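You operate a simulated robot arm through the tools that you are given. There is no shell and no other tool.

Carry out the task below with a simulated robot arm. There is one attempt and no reset: what you move stays moved.

## Task
Start the unit: vent shut, power, air pump and water on, air dial at 2, then press CHECK once.
Fine: wait for 4 bar on the air gauge before the check; the display must read READY.

The check looks at the end state, three seconds after you hand in, the way a careful person would. Anything else that was tipped, shoved, dropped, spilled or broken makes it a failure.

## Robot
A 7-joint arm with a three-finger gripper, fixed in place. Base frame: the origin is at the foot of the arm, x ahead of it, y to its left, z up. Units: cm, degrees, N and s.
With the tool pointing down near the work surface it reaches from about 10 to 92 cm from the base axis. Its first joint turns from -166.0 to 166.0 degrees. Payload 2.69 kg.
Tool frame: the origin (TCP) lies between the finger pads and is the grasp point; the fingertips stand 3 cm ahead of it; z points along the fingers, y is the line along which they close. The gripper opens to 12.8 cm. The gripper's body begins 11.7 cm behind the TCP.
Orientation is told as [roll, pitch, yaw] about the base's x, y, z axes, in that order, counted from this pose: with the fingers straight down and closing along the base's y, the tool's x points along the base's -x, its y along +y and its z along -z.

## Interface
- The arm moves only by the tool send_rows. Its argument "commands" is a list of rows, each a list of 3 entries, a list of its own where there are three numbers: the shift along the base's x, y, z in cm, then the turn, a rotation vector about the base's x, y, z in degrees, then the opening in per cent of the stroke, from 0 (shut) to 100 (fully open). In form: [[[dx, dy, dz], [ax, ay, az], claw], ...]. A call has 1 to 20 rows; each row is the pose to reach, as a shift and turn from the pose commanded when the call began. A row lasts 0.2 s, in which the tool goes at most 5 cm and 8.6 degrees; a call with a longer step from one row to the next is refused whole, and so is a gripper value outside its range. A pose out of reach is approached as far as the arm can. The call stops where the force on the tool passes 40 N (or 10 N more than at its start, if that is more) or the arm is blocked; 0.2 s more then pass. The fingers move at their own pace and stop on an object; they squeeze with about 37 N. The grip force told is the motor's: it shows also when the fingers shut on nothing. Time passes only in rows, and 0.2 s behind the last, so rows that repeat a pose let the fingers close. The reply holds the time, the measured pose of the TCP, the force on the tool along the base axes, the opening and the grip force, in the units named above and with some noise, with the torque about the TCP (base axes, N m) and any sound that the robot's microphone picked up.
- Cameras (640 x 400 px; columns grow to the right, rows downward): "scene" is fixed at [4.88, -65.03, 162.32]; the picture's right is [0.91, -0.41, 0.00], its down [-0.16, -0.35, -0.92] and it looks along [0.37, 0.84, -0.39] (base axes); focal length 331 px, centre (320, 200). "wrist" rides on the gripper at [5.8, 5.4, -13.1] in the tool frame; the picture's right is [-0.68, 0.74, 0.00], its down [-0.62, -0.56, -0.55] and it looks along [-0.40, -0.37, 0.84] (tool axes); focal length 234 px, centre (320, 200). There is no depth. A picture from a camera that has moved, and an enlarged one, comes with that camera's place and axes in the base frame and with its lens.
- get_image(camera): a new picture of that camera. It takes no simulated time.
- slide_trunk(by): slides the trunk up (or, below 0, down) by that many cm; the arm rides with it, the base frame stays. It gives what a move gives, with no picture.
- close_up(camera, box): a new picture of the part [left, top, right, bottom] of that camera's present view, enlarged. It takes no simulated time.
- finish_job(): hands the job in; it is judged then, once.

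Places have to be worked out from the pictures, the camera data and where the tool is seen. Open the gripper and draw the arm clear of the work before you hand the job in, unless the task says otherwise.

The tools are called by a JSON object that holds its "method" and its "body". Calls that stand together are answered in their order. send_rows: Moves the arm, as the interface text tells. Its arguments: {"type":"object","properties":{"commands":{"type":"array","items":{"type":"array"}}},"required":["commands"]} The other tools are called the same way: slide_trunk (by) slides the trunk up or down; get_image (camera) takes a picture; close_up (camera, box) takes an enlarged picture of a part of a camera's view; finish_job () hands the job in.

At the start:

```text
time: 0.0
position: [58.83, 48.15, 122.44]
tcp_rot: [0.0, 0.0, 0.0]
force: [-0.4, -0.4, 0.0]
moment: [0.03, -0.07, -0.03]
gripper_width: 12.82
gripper_force: 0.1
trunk travel left (down, up): [-15.0, 20.0]
```

scene: 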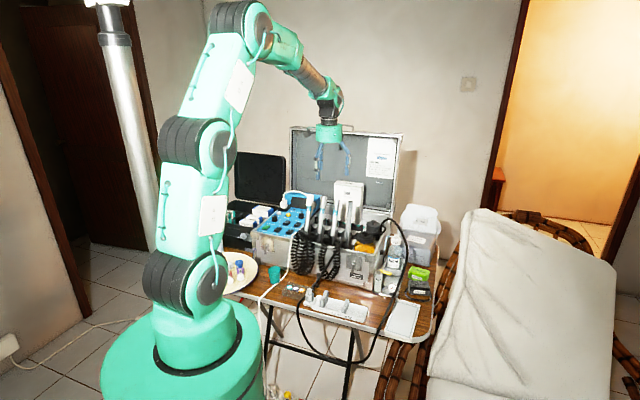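
wrist: 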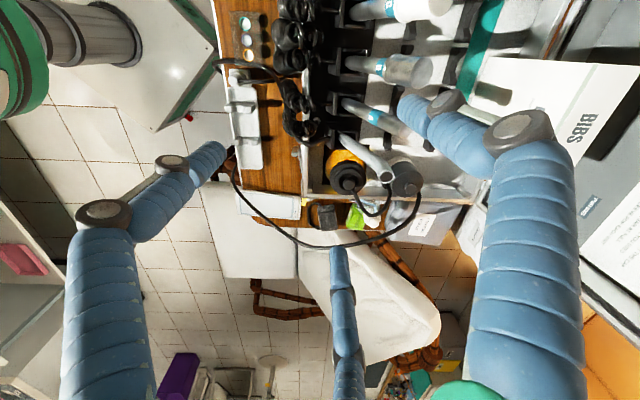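

I begin by looking closely at the scene to find the unit and its controls.

{"method": "close_up", "body": {"camera": "scene", "box": [220, 120, 440, 260]}}

{"method": "close_up", "body": {"camera": "scene", "box": [220, 220, 440, 360]}}

{"method": "close_up", "body": {"camera": "wrist", "box": [200, 0, 520, 250]}}

```text
2.86 times, centred on (330, 190) of scene
camera zoom: at [4.88, -65.03, 162.32], right [0.91, -0.41, 0.0], down [-0.16, -0.35, -0.92], along [0.37, 0.84, -0.39], focal length 945 px, centre (291, 229)
```

zoom: 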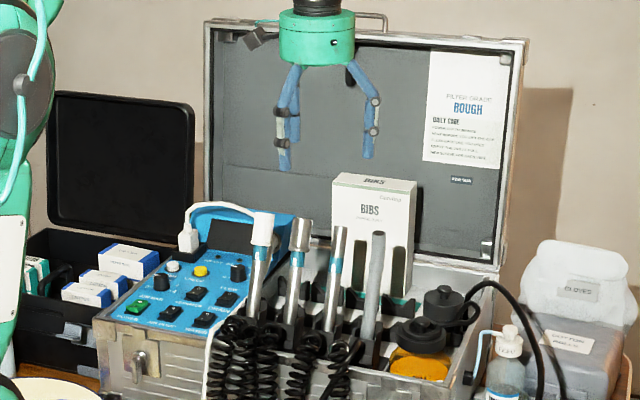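

```text
2.86 times, centred on (330, 290) of scene
camera zoom: at [4.88, -65.03, 162.32], right [0.91, -0.41, 0.0], down [-0.16, -0.35, -0.92], along [0.37, 0.84, -0.39], focal length 945 px, centre (291, -57)
```

zoom: 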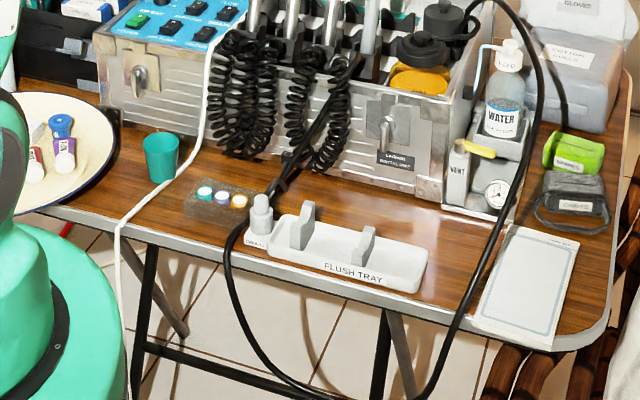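

```text
1.60 times, centred on (360, 125) of wrist
camera zoom: at [52.84, 53.51, 135.54], right [0.68, 0.74, 0.0], down [0.62, -0.56, 0.55], along [0.4, -0.37, -0.84], focal length 375 px, centre (256, 320)
```

zoom: 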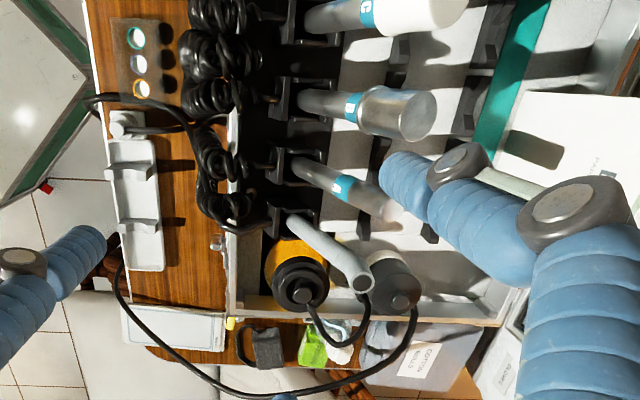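

The blue panel carries rockers, buttons and a display; the vent lever (yellow) and gauge sit at the right of the case. I zoom into each.

{"method": "close_up", "body": {"camera": "scene", "box": [250, 185, 330, 240]}}

{"method": "close_up", "body": {"camera": "scene", "box": [365, 225, 435, 305]}}

{"method": "close_up", "body": {"camera": "scene", "box": [250, 205, 300, 240]}}

{"method": "close_up", "body": {"camera": "scene", "box": [370, 150, 400, 190]}}

```text
7.27 times, centred on (290, 212) of scene
camera zoom: at [4.88, -65.03, 162.32], right [0.91, -0.41, 0.0], down [-0.16, -0.35, -0.92], along [0.37, 0.84, -0.39], focal length 2406 px, centre (538, 109)
```

zoom: 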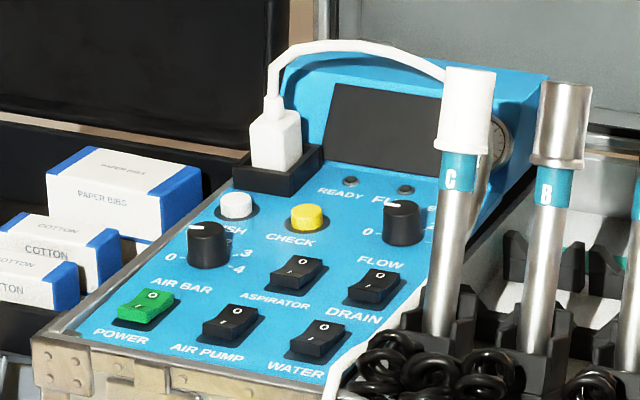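

```text
5.00 times, centred on (400, 265) of scene
camera zoom: at [4.88, -65.03, 162.32], right [0.91, -0.41, 0.0], down [-0.16, -0.35, -0.92], along [0.37, 0.84, -0.39], focal length 1654 px, centre (-80, -125)
```

zoom: 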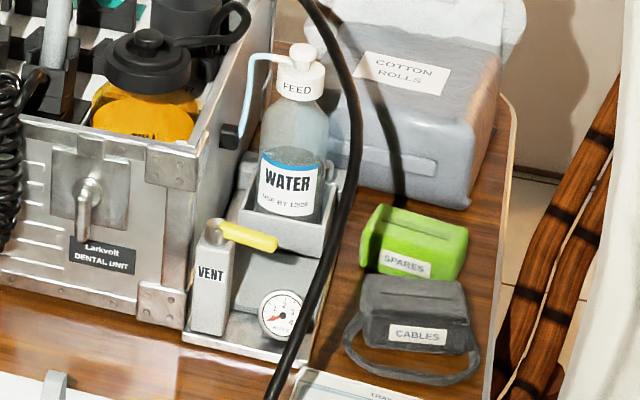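

```text
11.43 times, centred on (275, 222) of scene
camera zoom: at [4.88, -65.03, 162.32], right [0.91, -0.41, 0.0], down [-0.16, -0.35, -0.92], along [0.37, 0.84, -0.39], focal length 3780 px, centre (834, -57)
```

zoom: 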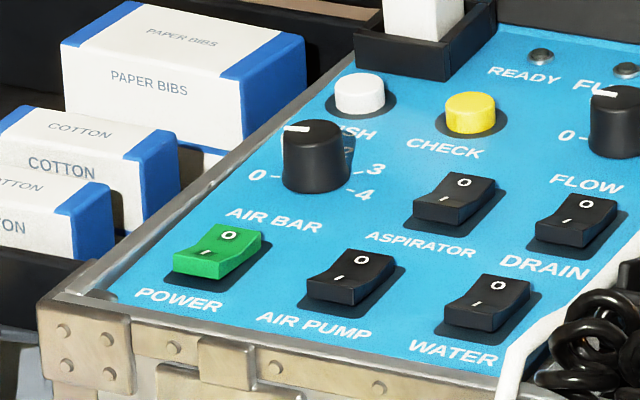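

```text
10.00 times, centred on (385, 170) of scene
camera zoom: at [4.88, -65.03, 162.32], right [0.91, -0.41, 0.0], down [-0.16, -0.35, -0.92], along [0.37, 0.84, -0.39], focal length 3308 px, centre (-330, 500)
```

zoom: 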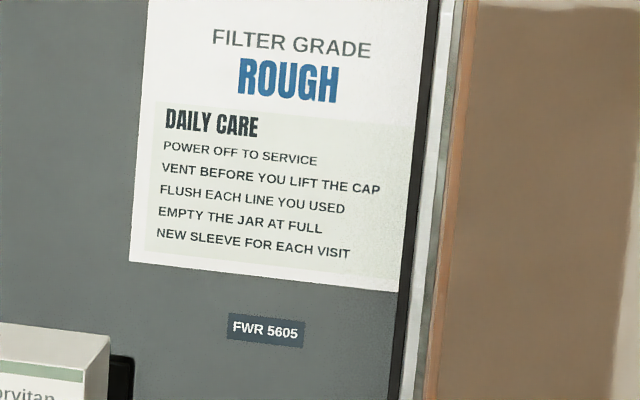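

The panel is at the left of the case, roughly 40 cm ahead and 70 cm left at about z 85–95, with the front facing the base. I move the hand (high, clear of everything) toward it and turn it so that the wrist camera looks at the panel from the front.

{"method": "send_rows", "body": {"commands": [[[-3, 1.5, 0], [0, 0, 8], 100], [[-6, 3, 0], [0, 0, 16], 100], [[-9, 4.5, 0], [0, 0, 24], 100], [[-12, 6, 0], [0, 0, 32], 100], [[-15, 7.5, 0], [0, 0, 40], 100], [[-18, 9, 0], [0, 0, 48], 100], [[-21, 10.5, 0], [0, 0, 56], 100], [[-24, 12, 0], [0, 0, 64], 100], [[-24, 12, 0], [0, 0, 72], 100], [[-24, 12, 0], [0, 0, 80], 100], [[-24, 12, 0], [0, 0, 88], 100], [[-24, 12, 0], [0, 0, 90], 100]]}}

```text
time: 2.6
position: [34.85, 60.01, 122.48]
tcp_rot: [0.0, 0.0, 90.1]
force: [0.0, 0.0, 0.2]
moment: [-0.01, -0.06, 0.03]
gripper_width: 12.81
gripper_force: 0.0
trunk travel left (down, up): [-15.0, 20.0]
```

The move went as commanded; now I look from the wrist.

{"method": "get_image", "body": {"camera": "wrist"}}

{"method": "get_image", "body": {"camera": "scene"}}

```text
taken
camera wrist: at [29.32, 54.24, 135.53], right [-0.74, 0.67, 0.0], down [0.56, 0.62, 0.55], along [0.37, 0.4, -0.84], focal length 234 px, centre (320, 200)
```

wrist: 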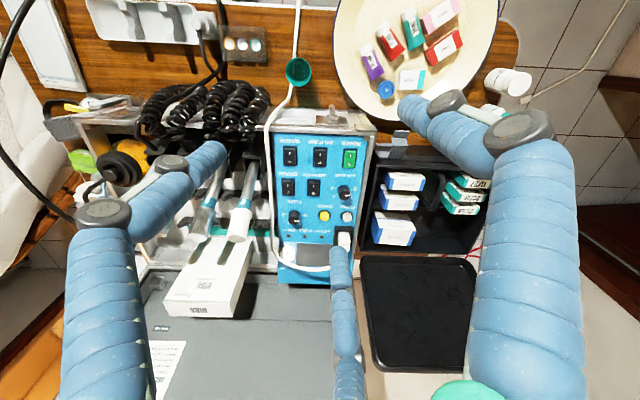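

```text
taken
```

scene: 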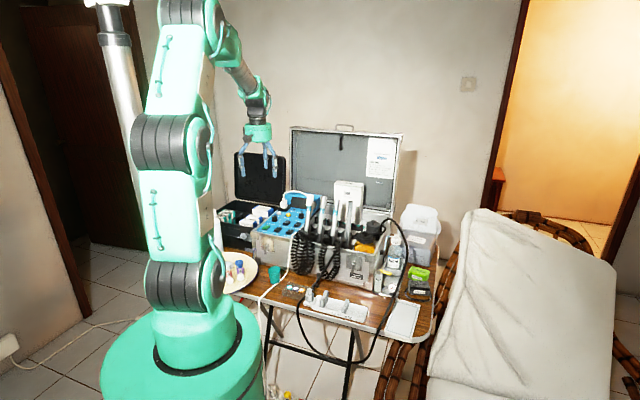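

The panel is in full view (upside down). I enlarge it.

{"method": "close_up", "body": {"camera": "wrist", "box": [256, 110, 384, 190]}}

{"method": "close_up", "body": {"camera": "wrist", "box": [256, 170, 384, 290]}}

{"method": "close_up", "body": {"camera": "wrist", "box": [30, 70, 190, 190]}}

```text
5.00 times, centred on (320, 150) of wrist
camera zoom: at [29.32, 54.24, 135.53], right [-0.74, 0.67, 0.0], down [0.56, 0.62, 0.55], along [0.37, 0.4, -0.84], focal length 1171 px, centre (320, 450)
```

zoom: 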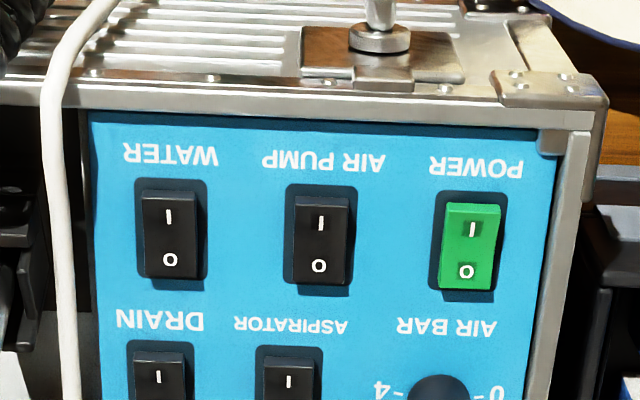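

```text
3.33 times, centred on (320, 230) of wrist
camera zoom: at [29.32, 54.24, 135.53], right [-0.74, 0.67, 0.0], down [0.56, 0.62, 0.55], along [0.37, 0.4, -0.84], focal length 781 px, centre (320, 100)
```

zoom: 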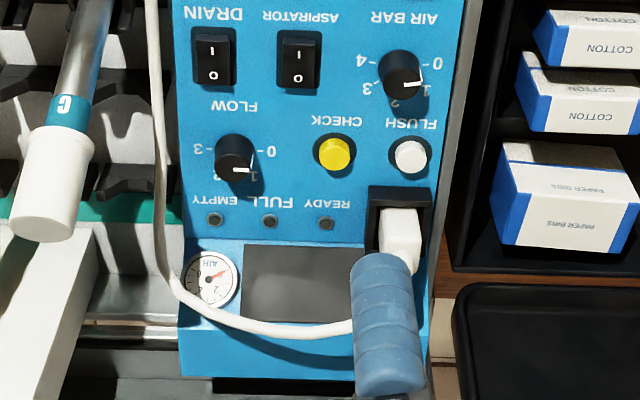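

```text
3.33 times, centred on (110, 130) of wrist
camera zoom: at [29.32, 54.24, 135.53], right [-0.74, 0.67, 0.0], down [0.56, 0.62, 0.55], along [0.37, 0.4, -0.84], focal length 781 px, centre (1020, 433)
```

zoom: 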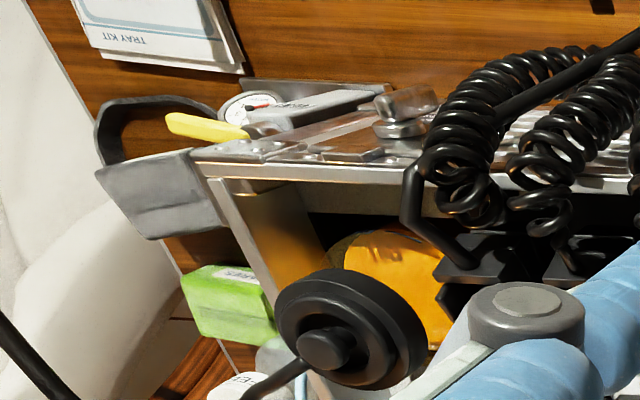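

The panel is horizontal at about z 89, with POWER near (38,73), AIR PUMP (42.5,68.5), WATER (47,64), the air dial (43.6,78) at 1, and CHECK (51.6,80). The vent lever sits near (74,29,82), so I go and look at its state first.

{"method": "send_rows", "body": {"commands": [[[2.5, -3.9, 0], [0, 0, 0], 100], [[5, -7.8, 0], [0, 0, 0], 100], [[7.5, -11.7, 0], [0, 0, 0], 100], [[10, -15.6, 0], [0, 0, 0], 100], [[12.5, -19.5, 0], [0, 0, 0], 100], [[15, -23.4, 0], [0, 0, 0], 100], [[17.5, -27.3, 0], [0, 0, 0], 100], [[20, -31.2, 0], [0, 0, 0], 100], [[22.5, -35.1, 0], [0, 0, 0], 100], [[25, -39, 0], [0, 0, 0], 100], [[28, -43, 0], [0, 0, 0], 100], [[28, -43, -4.5], [0, 0, 0], 100], [[28, -43, -9], [0, 0, 0], 100], [[28, -43, -13], [0, 0, 0], 100]]}}

{"method": "get_image", "body": {"camera": "wrist"}}

```text
time: 5.6
position: [62.85, 16.73, 109.59]
tcp_rot: [0.0, 0.0, 90.1]
force: [0.4, 0.4, -0.1]
moment: [-0.03, 0.01, -0.01]
gripper_width: 12.83
gripper_force: 0.2
trunk travel left (down, up): [-15.0, 20.0]
```

```text
taken
camera wrist: at [57.35, 10.98, 122.64], right [-0.74, 0.68, 0.0], down [0.56, 0.62, 0.55], along [0.37, 0.4, -0.84], focal length 234 px, centre (320, 200)
```

wrist: 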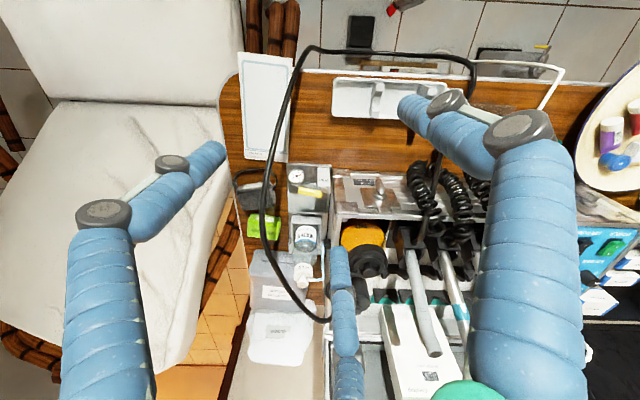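

The vent stand is visible near (305,185). I enlarge it.

{"method": "close_up", "body": {"camera": "wrist", "box": [260, 150, 356, 210]}}

{"method": "close_up", "body": {"camera": "wrist", "box": [230, 140, 390, 300]}}

{"method": "close_up", "body": {"camera": "scene", "box": [370, 255, 415, 300]}}

```text
6.67 times, centred on (308, 180) of wrist
camera zoom: at [57.35, 10.98, 122.64], right [-0.74, 0.68, 0.0], down [0.56, 0.62, 0.55], along [0.37, 0.4, -0.84], focal length 1561 px, centre (400, 333)
```

zoom: 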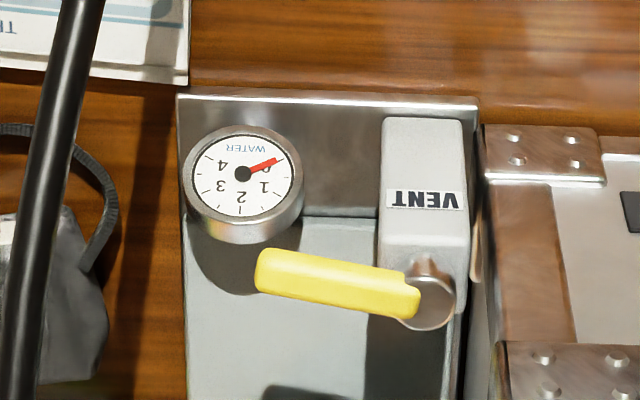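

```text
2.50 times, centred on (310, 220) of wrist
camera zoom: at [57.35, 10.98, 122.64], right [-0.74, 0.68, 0.0], down [0.56, 0.62, 0.55], along [0.37, 0.4, -0.84], focal length 585 px, centre (345, 150)
```

zoom: 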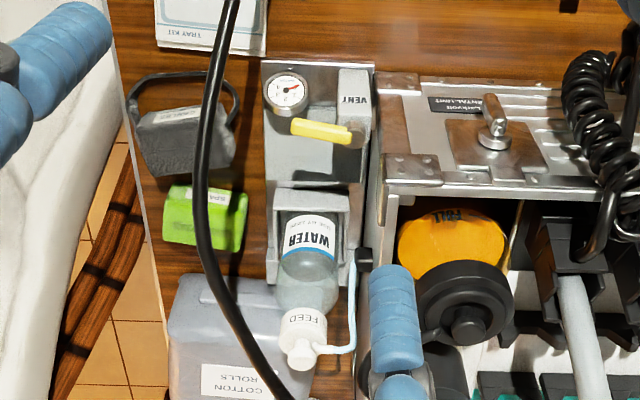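

```text
8.89 times, centred on (392, 278) of scene
camera zoom: at [4.88, -65.03, 162.32], right [0.91, -0.41, 0.0], down [-0.16, -0.35, -0.92], along [0.37, 0.84, -0.39], focal length 2940 px, centre (-324, -489)
```

zoom: 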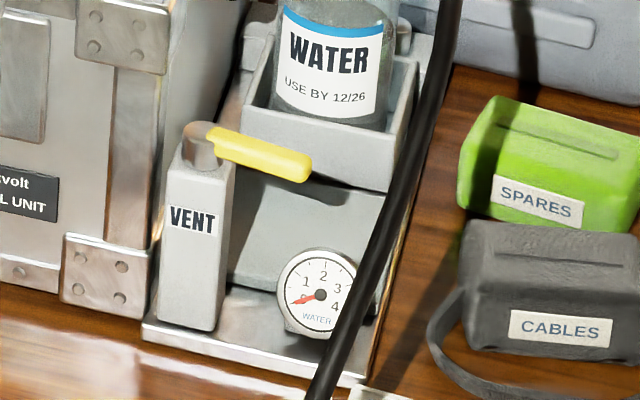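

The lever is horizontal on top of the vent post and the water gauge shows 0. I come closer and from another angle to judge how the lever pivots and what it means.

{"method": "send_rows", "body": {"commands": [[[0.3, 2, 0], [0, 0, -7.5], 100], [[0.6, 4, 0], [0, 0, -15], 100], [[0.9, 6, 0], [0, 0, -22.5], 100], [[1.2, 8, 0], [0, 0, -30], 100], [[1.5, 10, -2], [0, 0, -37.5], 100], [[1.7, 11.9, -5], [0, 0, -45], 100], [[1.7, 11.9, -9], [0, 0, -45], 100], [[1.7, 11.9, -13], [0, 0, -45], 100]]}}

{"method": "get_image", "body": {"camera": "wrist"}}

{"method": "close_up", "body": {"camera": "wrist", "box": [260, 150, 420, 250]}}

```text
time: 7.4
position: [64.51, 28.93, 96.36]
tcp_rot: [-0.1, 0.0, 44.9]
force: [0.1, -0.1, -0.7]
moment: [-0.01, 0.02, 0.01]
gripper_width: 12.8
gripper_force: 0.0
trunk travel left (down, up): [-15.0, 20.0]
```

```text
taken
camera wrist: at [56.49, 28.65, 109.4], right [-0.04, 1.0, 0.0], down [0.83, 0.04, 0.55], along [0.55, 0.02, -0.84], focal length 234 px, centre (320, 200)
```

wrist: 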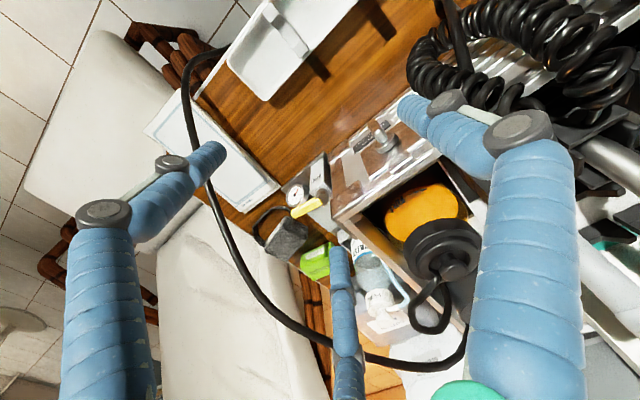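

```text
4.00 times, centred on (340, 200) of wrist
camera zoom: at [56.49, 28.65, 109.4], right [-0.04, 1.0, 0.0], down [0.83, 0.04, 0.55], along [0.55, 0.02, -0.84], focal length 937 px, centre (240, 200)
```

zoom: 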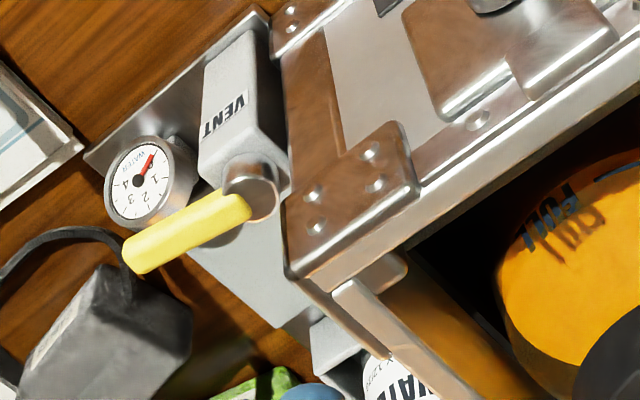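

The lever turns on a vertical hub. I enlarge the post further, looking for any OPEN/SHUT marks.

{"method": "close_up", "body": {"camera": "wrist", "box": [280, 155, 340, 225]}}

{"method": "close_up", "body": {"camera": "scene", "box": [370, 260, 400, 295]}}

{"method": "get_image", "body": {"camera": "scene"}}

```text
5.71 times, centred on (310, 190) of wrist
camera zoom: at [56.49, 28.65, 109.4], right [-0.04, 1.0, 0.0], down [0.83, 0.04, 0.55], along [0.55, 0.02, -0.84], focal length 1338 px, centre (377, 257)
```

zoom: 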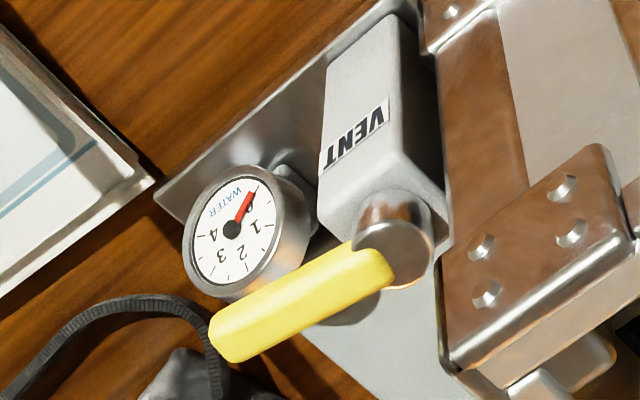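

```text
11.43 times, centred on (385, 278) of scene
camera zoom: at [4.88, -65.03, 162.32], right [0.91, -0.41, 0.0], down [-0.16, -0.35, -0.92], along [0.37, 0.84, -0.39], focal length 3780 px, centre (-423, -686)
```

zoom: 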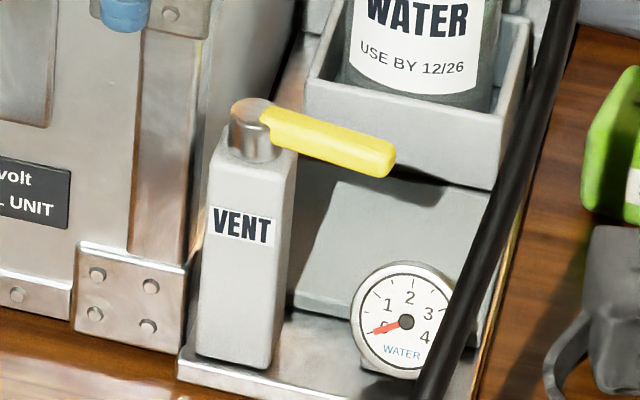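

```text
taken
```

scene: 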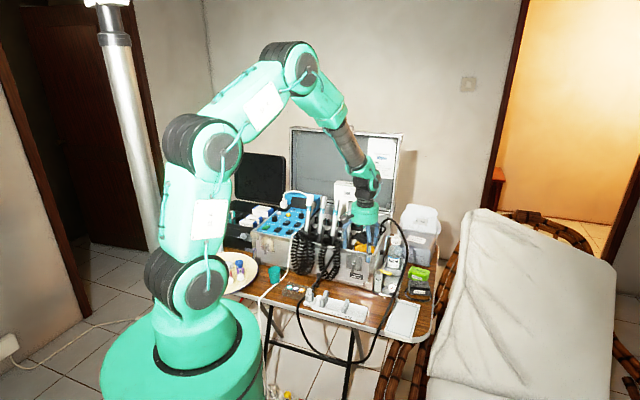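

No marks on the post, so I'll settle the vent's state by how the gauges react: power and pump first (harmless), water only once the vent is clear. I rise, shut the fingers, and travel to hover above POWER.

{"method": "send_rows", "body": {"commands": [[[0, 0, 5], [0, 0, 0], 100], [[0, 0, 10], [0, 0, 0], 100], [[0, 0, 15], [0, 0, 0], 60], [[-2.7, 4, 17], [0, 0, 0], 30], [[-5.4, 8, 18], [0, 0, 0], 0], [[-8.1, 12, 18], [0, 0, 0], 0], [[-10.8, 16, 18], [0, 0, 0], 0], [[-13.5, 20, 18], [0, 0, 0], 0], [[-16.2, 24, 18], [0, 0, 0], 0], [[-18.9, 28, 18], [0, 0, 0], 0], [[-21.6, 32, 18], [0, 0, 0], 0], [[-24.3, 36, 18], [0, 0, 0], 0], [[-27, 40, 18], [0, 0, 0], 0], [[-27.3, 43.3, 18], [0, 0, 0], 0], [[-27.3, 43.3, 14], [0, 0, 0], 0], [[-27.3, 43.3, 10], [0, 0, 0], 0], [[-27.3, 43.3, 6], [0, 0, 0], 0]]}}

{"method": "get_image", "body": {"camera": "wrist"}}

{"method": "close_up", "body": {"camera": "scene", "box": [240, 170, 340, 240]}}

```text
refused: row 4 steps farther than a row can; nothing moved
```

```text
taken
camera wrist: at [56.49, 28.65, 109.4], right [-0.04, 1.0, 0.0], down [0.83, 0.04, 0.55], along [0.55, 0.02, -0.84], focal length 234 px, centre (320, 200)
```

wrist: 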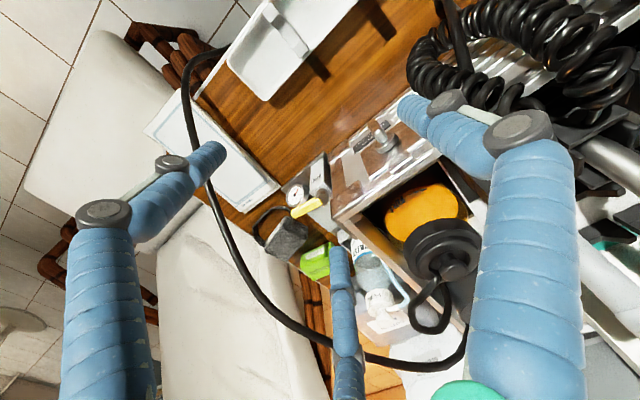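

```text
5.71 times, centred on (290, 205) of scene
camera zoom: at [4.88, -65.03, 162.32], right [0.91, -0.41, 0.0], down [-0.16, -0.35, -0.92], along [0.37, 0.84, -0.39], focal length 1890 px, centre (491, 171)
```

zoom: 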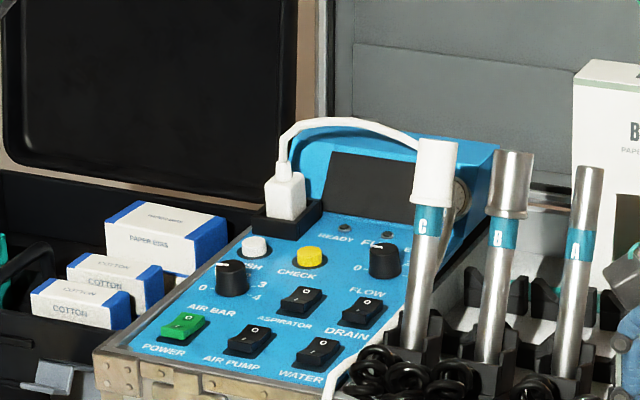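

The call was refused for one over-long step and nothing moved; I split that step and resend.

{"method": "send_rows", "body": {"commands": [[[0, 0, 4.8], [0, 0, 0], 100], [[0, 0, 9.6], [0, 0, 0], 100], [[0, 0, 14.4], [0, 0, 0], 60], [[0, 0, 18], [0, 0, 0], 30], [[-2.7, 4, 18], [0, 0, 0], 0], [[-5.4, 8, 18], [0, 0, 0], 0], [[-8.1, 12, 18], [0, 0, 0], 0], [[-10.8, 16, 18], [0, 0, 0], 0], [[-13.5, 20, 18], [0, 0, 0], 0], [[-16.2, 24, 18], [0, 0, 0], 0], [[-18.9, 28, 18], [0, 0, 0], 0], [[-21.6, 32, 18], [0, 0, 0], 0], [[-24.3, 36, 18], [0, 0, 0], 0], [[-27, 40, 18], [0, 0, 0], 0], [[-27.3, 43.3, 18], [0, 0, 0], 0], [[-27.3, 43.3, 14], [0, 0, 0], 0], [[-27.3, 43.3, 10], [0, 0, 0], 0], [[-27.3, 43.3, 6], [0, 0, 0], 0]]}}

{"method": "get_image", "body": {"camera": "wrist"}}

{"method": "close_up", "body": {"camera": "scene", "box": [240, 170, 340, 240]}}

```text
time: 11.2
position: [37.06, 72.21, 102.44]
tcp_rot: [0.0, -0.1, 45.0]
force: [0.1, 0.8, 0.8]
moment: [0.05, 0.01, 0.01]
gripper_width: 0.23
gripper_force: 31.4
trunk travel left (down, up): [-15.0, 20.0]
```

```text
taken
camera wrist: at [29.12, 71.96, 115.58], right [-0.04, 1.0, 0.0], down [0.83, 0.04, 0.55], along [0.55, 0.02, -0.84], focal length 234 px, centre (320, 200)
```

wrist: 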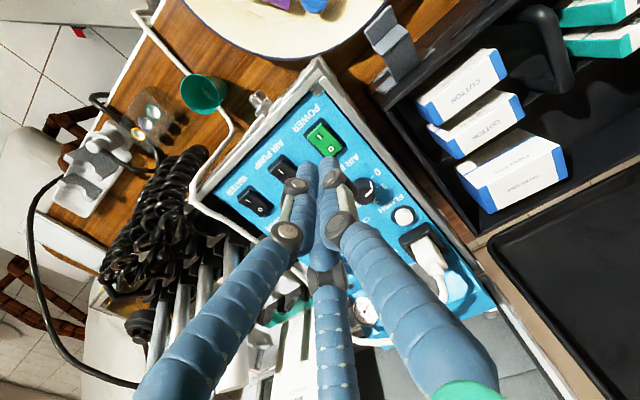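

```text
5.71 times, centred on (290, 205) of scene
camera zoom: at [4.88, -65.03, 162.32], right [0.91, -0.41, 0.0], down [-0.16, -0.35, -0.92], along [0.37, 0.84, -0.39], focal length 1890 px, centre (491, 171)
```

zoom: 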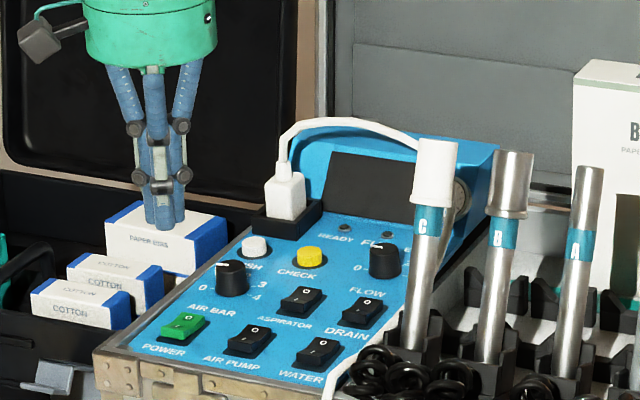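

The fingers close to a slim cluster. I enlarge the wrist view around POWER to check where a straight descent would land (about pixel (320,130) by my projection).

{"method": "close_up", "body": {"camera": "wrist", "box": [240, 90, 400, 190]}}

{"method": "close_up", "body": {"camera": "wrist", "box": [280, 100, 360, 160]}}

```text
4.00 times, centred on (320, 140) of wrist
camera zoom: at [29.12, 71.96, 115.58], right [-0.04, 1.0, 0.0], down [0.83, 0.04, 0.55], along [0.55, 0.02, -0.84], focal length 937 px, centre (320, 440)
```

zoom: 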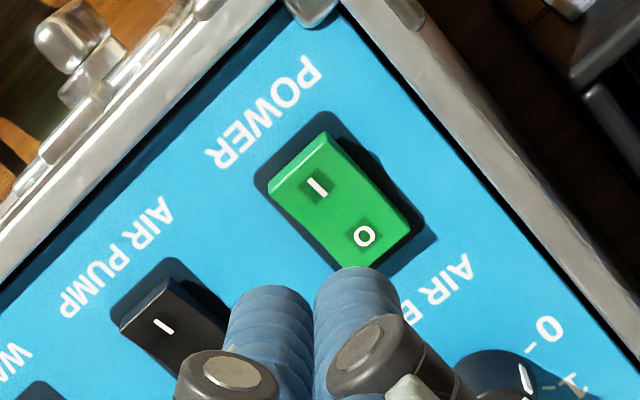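

```text
6.67 times, centred on (320, 130) of wrist
camera zoom: at [29.12, 71.96, 115.58], right [-0.04, 1.0, 0.0], down [0.83, 0.04, 0.55], along [0.55, 0.02, -0.84], focal length 1561 px, centre (320, 667)
```

zoom: 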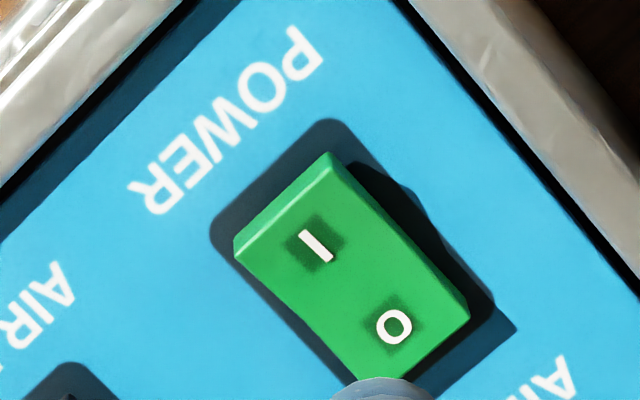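

The rocker's I end stands proud, so POWER is off (O pressed). I shift 0.4 cm in x and descend to just above the I half.

{"method": "send_rows", "body": {"commands": [[[0.4, 0, -2], [0, 0, 0], 0], [[0.4, 0, -5], [0, 0, 0], 0], [[0.4, 0, -8], [0, 0, 0], 0], [[0.4, 0, -8.5], [0, 0, 0], 0]]}}

{"method": "close_up", "body": {"camera": "wrist", "box": [240, 90, 400, 190]}}

{"method": "close_up", "body": {"camera": "scene", "box": [240, 180, 320, 240]}}

```text
time: 12.2
position: [37.44, 72.2, 93.89]
tcp_rot: [0.0, 0.0, 45.0]
force: [0.1, 0.1, -0.3]
moment: [-0.02, 0.02, 0.01]
gripper_width: 0.21
gripper_force: 30.8
trunk travel left (down, up): [-15.0, 20.0]
```

```text
4.00 times, centred on (320, 140) of wrist
camera zoom: at [29.39, 71.87, 106.97], right [-0.04, 1.0, 0.0], down [0.84, 0.04, 0.55], along [0.55, 0.02, -0.84], focal length 937 px, centre (320, 440)
```

zoom: 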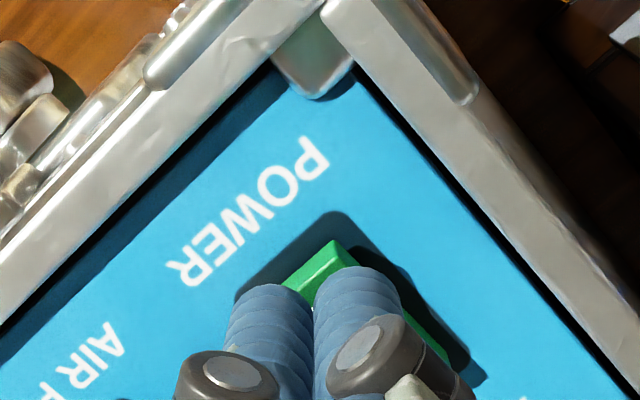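

```text
6.67 times, centred on (280, 210) of scene
camera zoom: at [4.88, -65.03, 162.32], right [0.91, -0.41, 0.0], down [-0.16, -0.35, -0.92], along [0.37, 0.84, -0.39], focal length 2205 px, centre (587, 133)
```

zoom: 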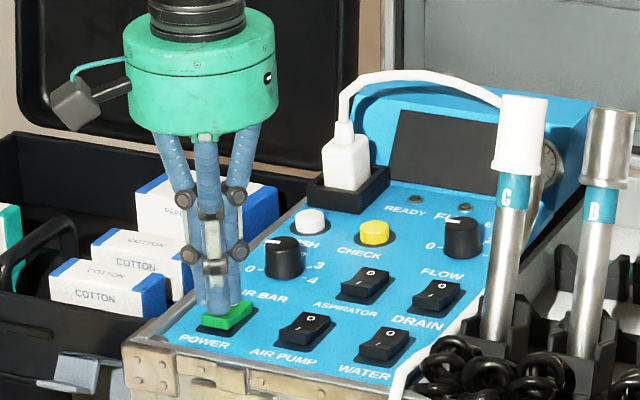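

The tips stand right over the I half. I press down in small steps.

{"method": "send_rows", "body": {"commands": [[[0, 0, -0.3], [0, 0, 0], 0], [[0, 0, -0.6], [0, 0, 0], 0], [[0, 0, -0.9], [0, 0, 0], 0]]}}

```text
time: 13.0
position: [37.46, 72.21, 93.29]
tcp_rot: [0.0, 0.0, 45.1]
force: [-1.3, -2.7, 5.5]
moment: [-0.07, -0.02, -0.04]
gripper_width: 0.2
gripper_force: 31.8
trunk travel left (down, up): [-15.0, 20.0]
```

Contact is made with 5.5 N; I press on.

{"method": "send_rows", "body": {"commands": [[[0, 0, -0.3], [0, 0, 0], 0], [[0, 0, -0.6], [0, 0, 0], 0], [[0, 0, -0.9], [0, 0, 0], 0]]}}

{"method": "close_up", "body": {"camera": "scene", "box": [240, 180, 320, 240]}}

```text
time: 13.6
position: [37.68, 72.5, 93.28]
tcp_rot: [0.1, -0.5, 45.1]
force: [0.9, 3.8, 9.9]
moment: [0.11, -0.16, 0.06]
gripper_width: 0.2
gripper_force: 31.3
trunk travel left (down, up): [-15.0, 20.0]
stopped in row 2: the force on the tool passed its limit at 44 N (the readings are from after the stop); the commanded pose is now the measured one
```

```text
6.67 times, centred on (280, 210) of scene
camera zoom: at [4.88, -65.03, 162.32], right [0.91, -0.41, 0.0], down [-0.16, -0.35, -0.92], along [0.37, 0.84, -0.39], focal length 2205 px, centre (587, 133)
```

zoom: 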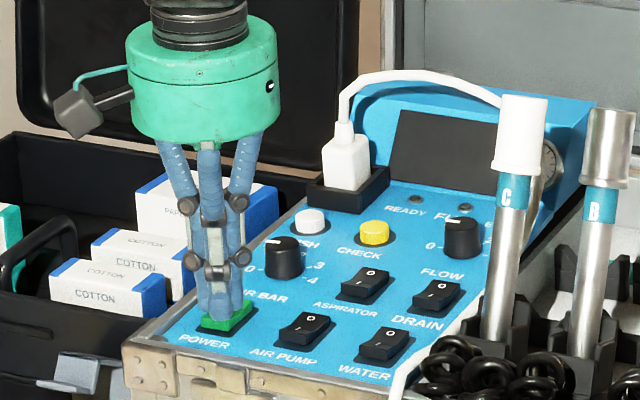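

The force spiked and the hand slid slightly toward the rear, so the rocker may not have tipped. I lift off and inspect the rocker.

{"method": "send_rows", "body": {"commands": [[[0, 0, 3], [0, 0, 0], 0], [[-0.5, -0.5, 7], [0, 0, 0], 0], [[-1, -1, 9], [0, 0, 0], 0]]}}

{"method": "close_up", "body": {"camera": "wrist", "box": [280, 100, 360, 180]}}

{"method": "close_up", "body": {"camera": "scene", "box": [250, 205, 300, 240]}}

```text
time: 14.4
position: [36.6, 71.45, 102.26]
tcp_rot: [0.0, -0.1, 45.0]
force: [-0.6, -0.3, -0.2]
moment: [0.0, -0.01, 0.02]
gripper_width: 0.2
gripper_force: 31.6
trunk travel left (down, up): [-15.0, 20.0]
```

```text
5.00 times, centred on (320, 140) of wrist
camera zoom: at [28.48, 71.12, 115.13], right [-0.04, 1.0, 0.0], down [0.83, 0.03, 0.55], along [0.55, 0.03, -0.84], focal length 1171 px, centre (320, 500)
```

zoom: 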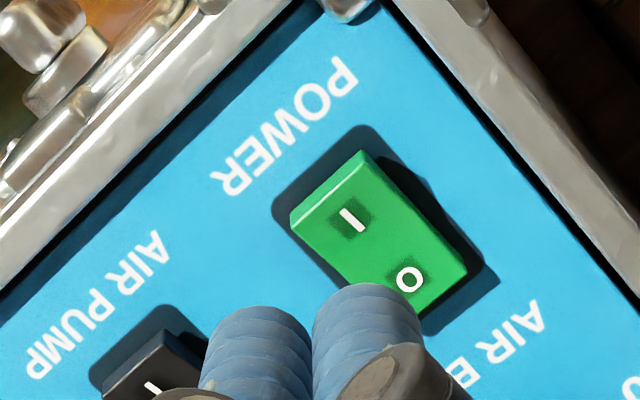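

```text
11.43 times, centred on (275, 222) of scene
camera zoom: at [4.88, -65.03, 162.32], right [0.91, -0.41, 0.0], down [-0.16, -0.35, -0.92], along [0.37, 0.84, -0.39], focal length 3780 px, centre (834, -57)
```

zoom: 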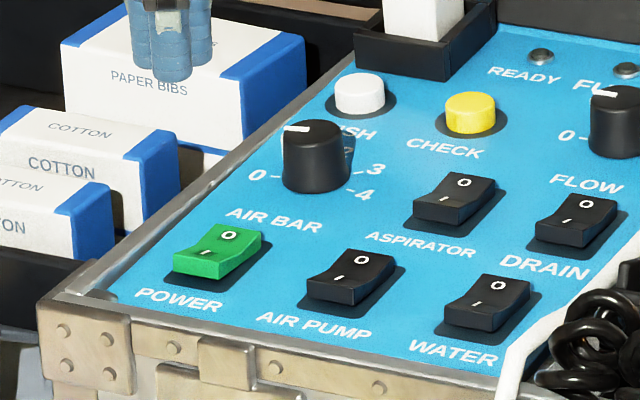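

POWER is unchanged. I look more closely at the rocker profile from the scene camera to be sure which end is raised.

{"method": "close_up", "body": {"camera": "scene", "box": [260, 218, 276, 236]}}

{"method": "close_up", "body": {"camera": "scene", "box": [272, 218, 302, 238]}}

{"method": "close_up", "body": {"camera": "wrist", "box": [305, 120, 355, 170]}}

```text
16.00 times, centred on (268, 227) of scene
camera zoom: at [4.88, -65.03, 162.32], right [0.91, -0.41, 0.0], down [-0.16, -0.35, -0.92], along [0.37, 0.84, -0.39], focal length 5292 px, centre (1152, -232)
```

zoom: 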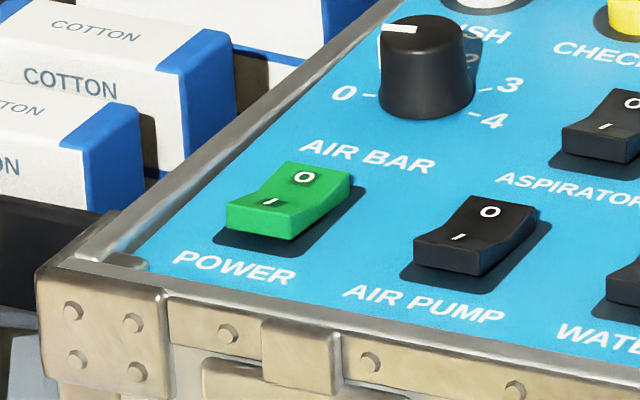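

```text
16.00 times, centred on (287, 228) of scene
camera zoom: at [4.88, -65.03, 162.32], right [0.91, -0.41, 0.0], down [-0.16, -0.35, -0.92], along [0.37, 0.84, -0.39], focal length 5292 px, centre (848, -248)
```

zoom: 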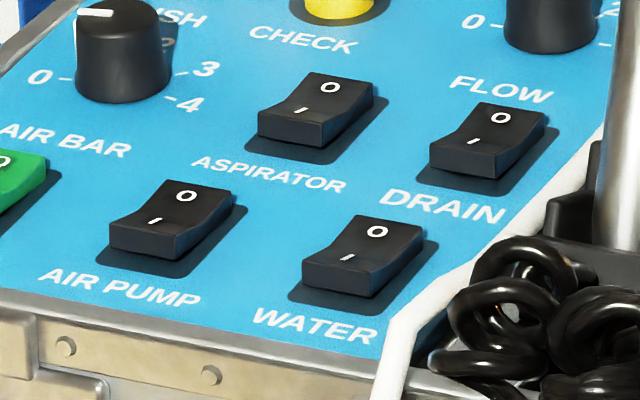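

```text
8.00 times, centred on (330, 145) of wrist
camera zoom: at [28.48, 71.12, 115.13], right [-0.04, 1.0, 0.0], down [0.83, 0.03, 0.55], along [0.55, 0.03, -0.84], focal length 1873 px, centre (240, 640)
```

zoom: 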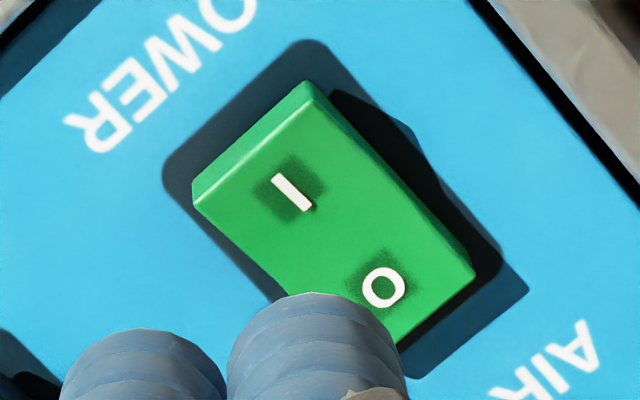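

Both ends are humps with a hollow middle; I slightly higher. My press landed too near the middle and slid into the hollow, so I now press right at the front edge of the I end.

{"method": "send_rows", "body": {"commands": [[[0.1, 0.2, -3], [0, 0, 0], 0], [[0.1, 0.2, -6], [0, 0, 0], 0], [[0.1, 0.2, -8.3], [0, 0, 0], 0], [[0.1, 0.2, -8.6], [0, 0, 0], 0], [[0.1, 0.2, -8.9], [0, 0, 0], 0], [[0.1, 0.2, -9.1], [0, 0, 0], 0], [[0.1, 0.2, -9.3], [0, 0, 0], 0]]}}

{"method": "close_up", "body": {"camera": "scene", "box": [240, 180, 320, 240]}}

{"method": "close_up", "body": {"camera": "wrist", "box": [280, 120, 360, 180]}}

```text
time: 16.1
position: [36.62, 71.63, 93.17]
tcp_rot: [0.2, -0.5, 45.0]
force: [-6.5, -10.0, 20.3]
moment: [-0.1, -0.14, -0.1]
gripper_width: 0.18
gripper_force: 31.6
trunk travel left (down, up): [-15.0, 20.0]
stopped in row 7: the force on the tool passed its limit at 41 N (the readings are from after the stop); the commanded pose is now the measured one
```

```text
6.67 times, centred on (280, 210) of scene
camera zoom: at [4.88, -65.03, 162.32], right [0.91, -0.41, 0.0], down [-0.16, -0.35, -0.92], along [0.37, 0.84, -0.39], focal length 2205 px, centre (587, 133)
```

zoom: 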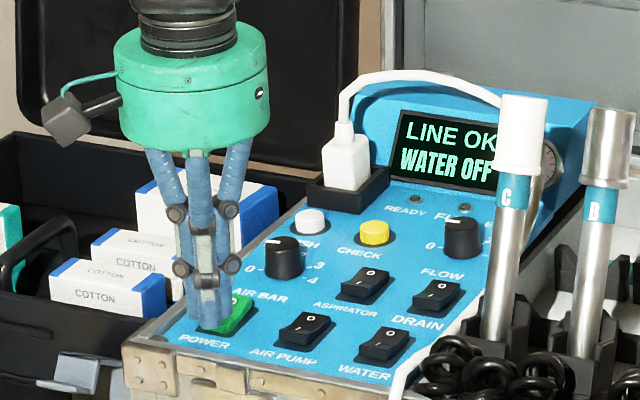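

```text
6.67 times, centred on (320, 150) of wrist
camera zoom: at [28.6, 71.34, 106.21], right [-0.04, 1.0, 0.01], down [0.83, 0.03, 0.55], along [0.55, 0.03, -0.83], focal length 1561 px, centre (320, 533)
```

zoom: 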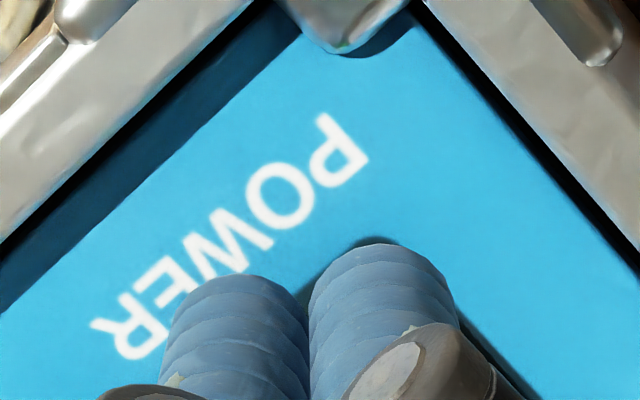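

POWER is on: the display reads "LINE OK / WATER OFF". I lift off straight up and check the panel.

{"method": "send_rows", "body": {"commands": [[[0, 0, 2], [0, 0, 0], 0], [[0, 0, 5], [0, 0, 0], 0], [[0, 0, 8], [0, 0, 0], 0]]}}

{"method": "close_up", "body": {"camera": "scene", "box": [250, 190, 330, 240]}}

{"method": "close_up", "body": {"camera": "wrist", "box": [220, 90, 380, 210]}}

```text
time: 16.9
position: [36.7, 71.7, 101.04]
tcp_rot: [0.1, -0.2, 45.2]
force: [-0.3, -0.5, -0.3]
moment: [0.0, 0.0, 0.02]
gripper_width: 0.22
gripper_force: 32.1
trunk travel left (down, up): [-15.0, 20.0]
```

```text
8.00 times, centred on (290, 215) of scene
camera zoom: at [4.88, -65.03, 162.32], right [0.91, -0.41, 0.0], down [-0.16, -0.35, -0.92], along [0.37, 0.84, -0.39], focal length 2646 px, centre (560, 80)
```

zoom: 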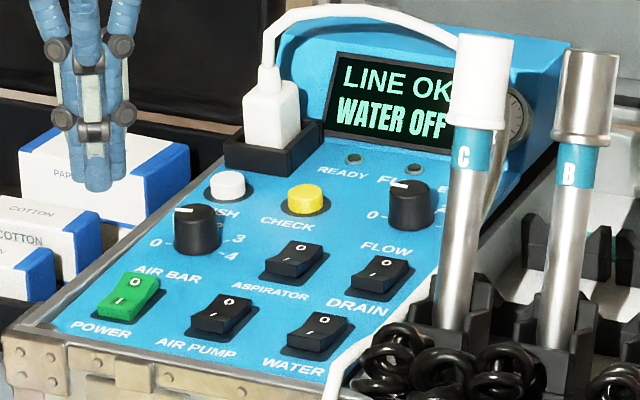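

```text
3.33 times, centred on (300, 150) of wrist
camera zoom: at [28.56, 71.32, 114.08], right [-0.04, 1.0, 0.01], down [0.83, 0.03, 0.55], along [0.55, 0.03, -0.83], focal length 781 px, centre (387, 367)
```

zoom: 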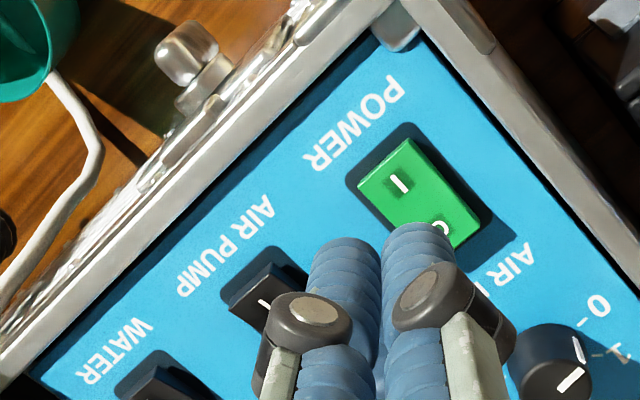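

POWER's rocker has tipped. Now AIR PUMP: the same spot offset by about (4.4,-4.45); I move over it and press at its front edge.

{"method": "send_rows", "body": {"commands": [[[2.2, -2.2, 0], [0, 0, 0], 0], [[4.35, -4.45, 0], [0, 0, 0], 0], [[4.35, -4.45, -3], [0, 0, 0], 0], [[4.35, -4.45, -6], [0, 0, 0], 0], [[4.35, -4.45, -6.9], [0, 0, 0], 0]]}}

{"method": "close_up", "body": {"camera": "wrist", "box": [240, 90, 400, 190]}}

{"method": "close_up", "body": {"camera": "scene", "box": [250, 190, 330, 240]}}

```text
time: 18.1
position: [41.18, 67.35, 94.01]
tcp_rot: [0.1, -0.2, 45.1]
force: [0.8, 0.3, 0.6]
moment: [-0.04, 0.0, -0.03]
gripper_width: 0.2
gripper_force: 31.7
trunk travel left (down, up): [-15.0, 20.0]
```

```text
4.00 times, centred on (320, 140) of wrist
camera zoom: at [33.14, 66.96, 107.09], right [-0.04, 1.0, 0.01], down [0.83, 0.03, 0.55], along [0.55, 0.03, -0.83], focal length 937 px, centre (320, 440)
```

zoom: 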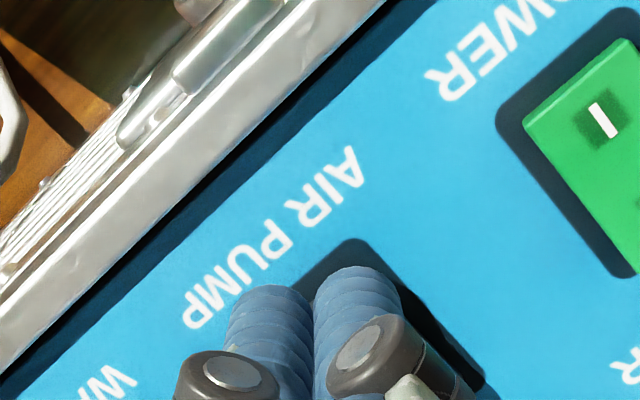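

```text
8.00 times, centred on (290, 215) of scene
camera zoom: at [4.88, -65.03, 162.32], right [0.91, -0.41, 0.0], down [-0.16, -0.35, -0.92], along [0.37, 0.84, -0.39], focal length 2646 px, centre (560, 80)
```

zoom: 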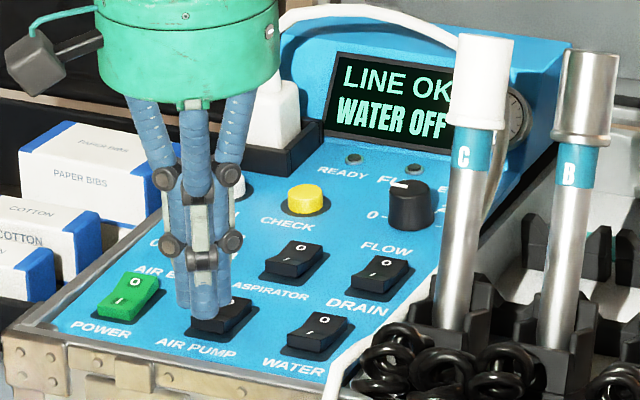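

Tips sit above the front end of AIR PUMP. I nudge 0.15 cm forward-of-panel and press in small steps.

{"method": "send_rows", "body": {"commands": [[[-0.12, -0.15, -0.3], [0, 0, 0], 0], [[-0.12, -0.15, -0.5], [0, 0, 0], 0], [[-0.12, -0.15, -0.7], [0, 0, 0], 0], [[-0.12, -0.15, -0.9], [0, 0, 0], 0], [[-0.12, -0.15, -1.1], [0, 0, 0], 0], [[-0.12, -0.15, -1.3], [0, 0, 0], 0]]}}

{"method": "close_up", "body": {"camera": "scene", "box": [250, 190, 330, 240]}}

```text
time: 19.5
position: [40.96, 66.97, 93.14]
tcp_rot: [0.1, -0.7, 45.1]
force: [1.0, -12.0, 30.9]
moment: [-0.1, -0.47, -0.17]
gripper_width: 0.23
gripper_force: 31.0
trunk travel left (down, up): [-15.0, 20.0]
```

```text
8.00 times, centred on (290, 215) of scene
camera zoom: at [4.88, -65.03, 162.32], right [0.91, -0.41, 0.0], down [-0.16, -0.35, -0.92], along [0.37, 0.84, -0.39], focal length 2646 px, centre (560, 80)
```

zoom: 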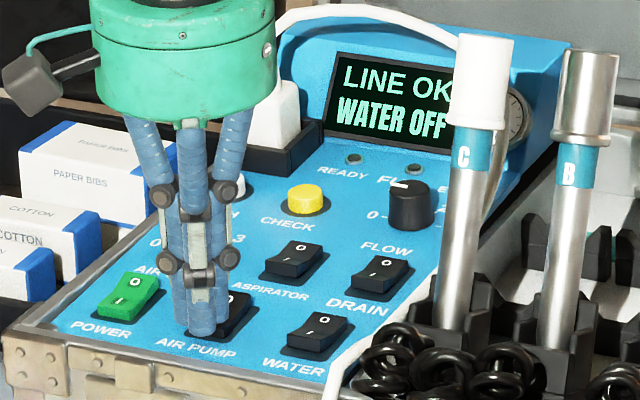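

Force reached ~31 N at the same depth where POWER tipped. I lift and check the rocker, gauge and sounds.

{"method": "send_rows", "body": {"commands": [[[0, 0, 2], [0, 0, 0], 0], [[0, 0, 5], [0, 0, 0], 0], [[-2.5, -2.5, 8.5], [0, 0, 0], 0], [[-5, -5, 11], [0, 0, 0], 0]]}}

{"method": "close_up", "body": {"camera": "scene", "box": [250, 190, 330, 240]}}

{"method": "get_image", "body": {"camera": "wrist"}}

```text
time: 20.5
position: [35.87, 62.3, 103.82]
tcp_rot: [0.1, -0.4, 45.1]
force: [0.3, 0.1, -0.6]
moment: [-0.02, 0.01, -0.02]
gripper_width: 0.16
gripper_force: 31.1
trunk travel left (down, up): [-15.0, 20.0]
```

```text
8.00 times, centred on (290, 215) of scene
camera zoom: at [4.88, -65.03, 162.32], right [0.91, -0.41, 0.0], down [-0.16, -0.35, -0.92], along [0.37, 0.84, -0.39], focal length 2646 px, centre (560, 80)
```

zoom: 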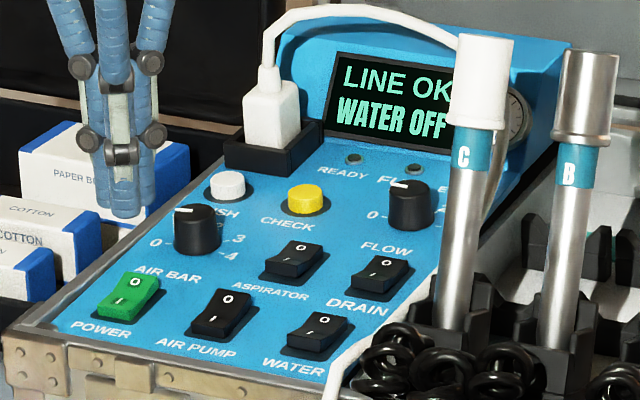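

```text
taken
camera wrist: at [27.77, 61.93, 116.72], right [-0.04, 1.0, 0.01], down [0.83, 0.03, 0.55], along [0.55, 0.03, -0.83], focal length 234 px, centre (320, 200)
```

wrist: 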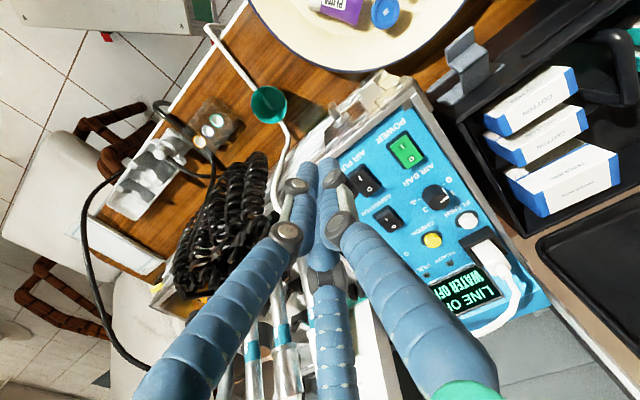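

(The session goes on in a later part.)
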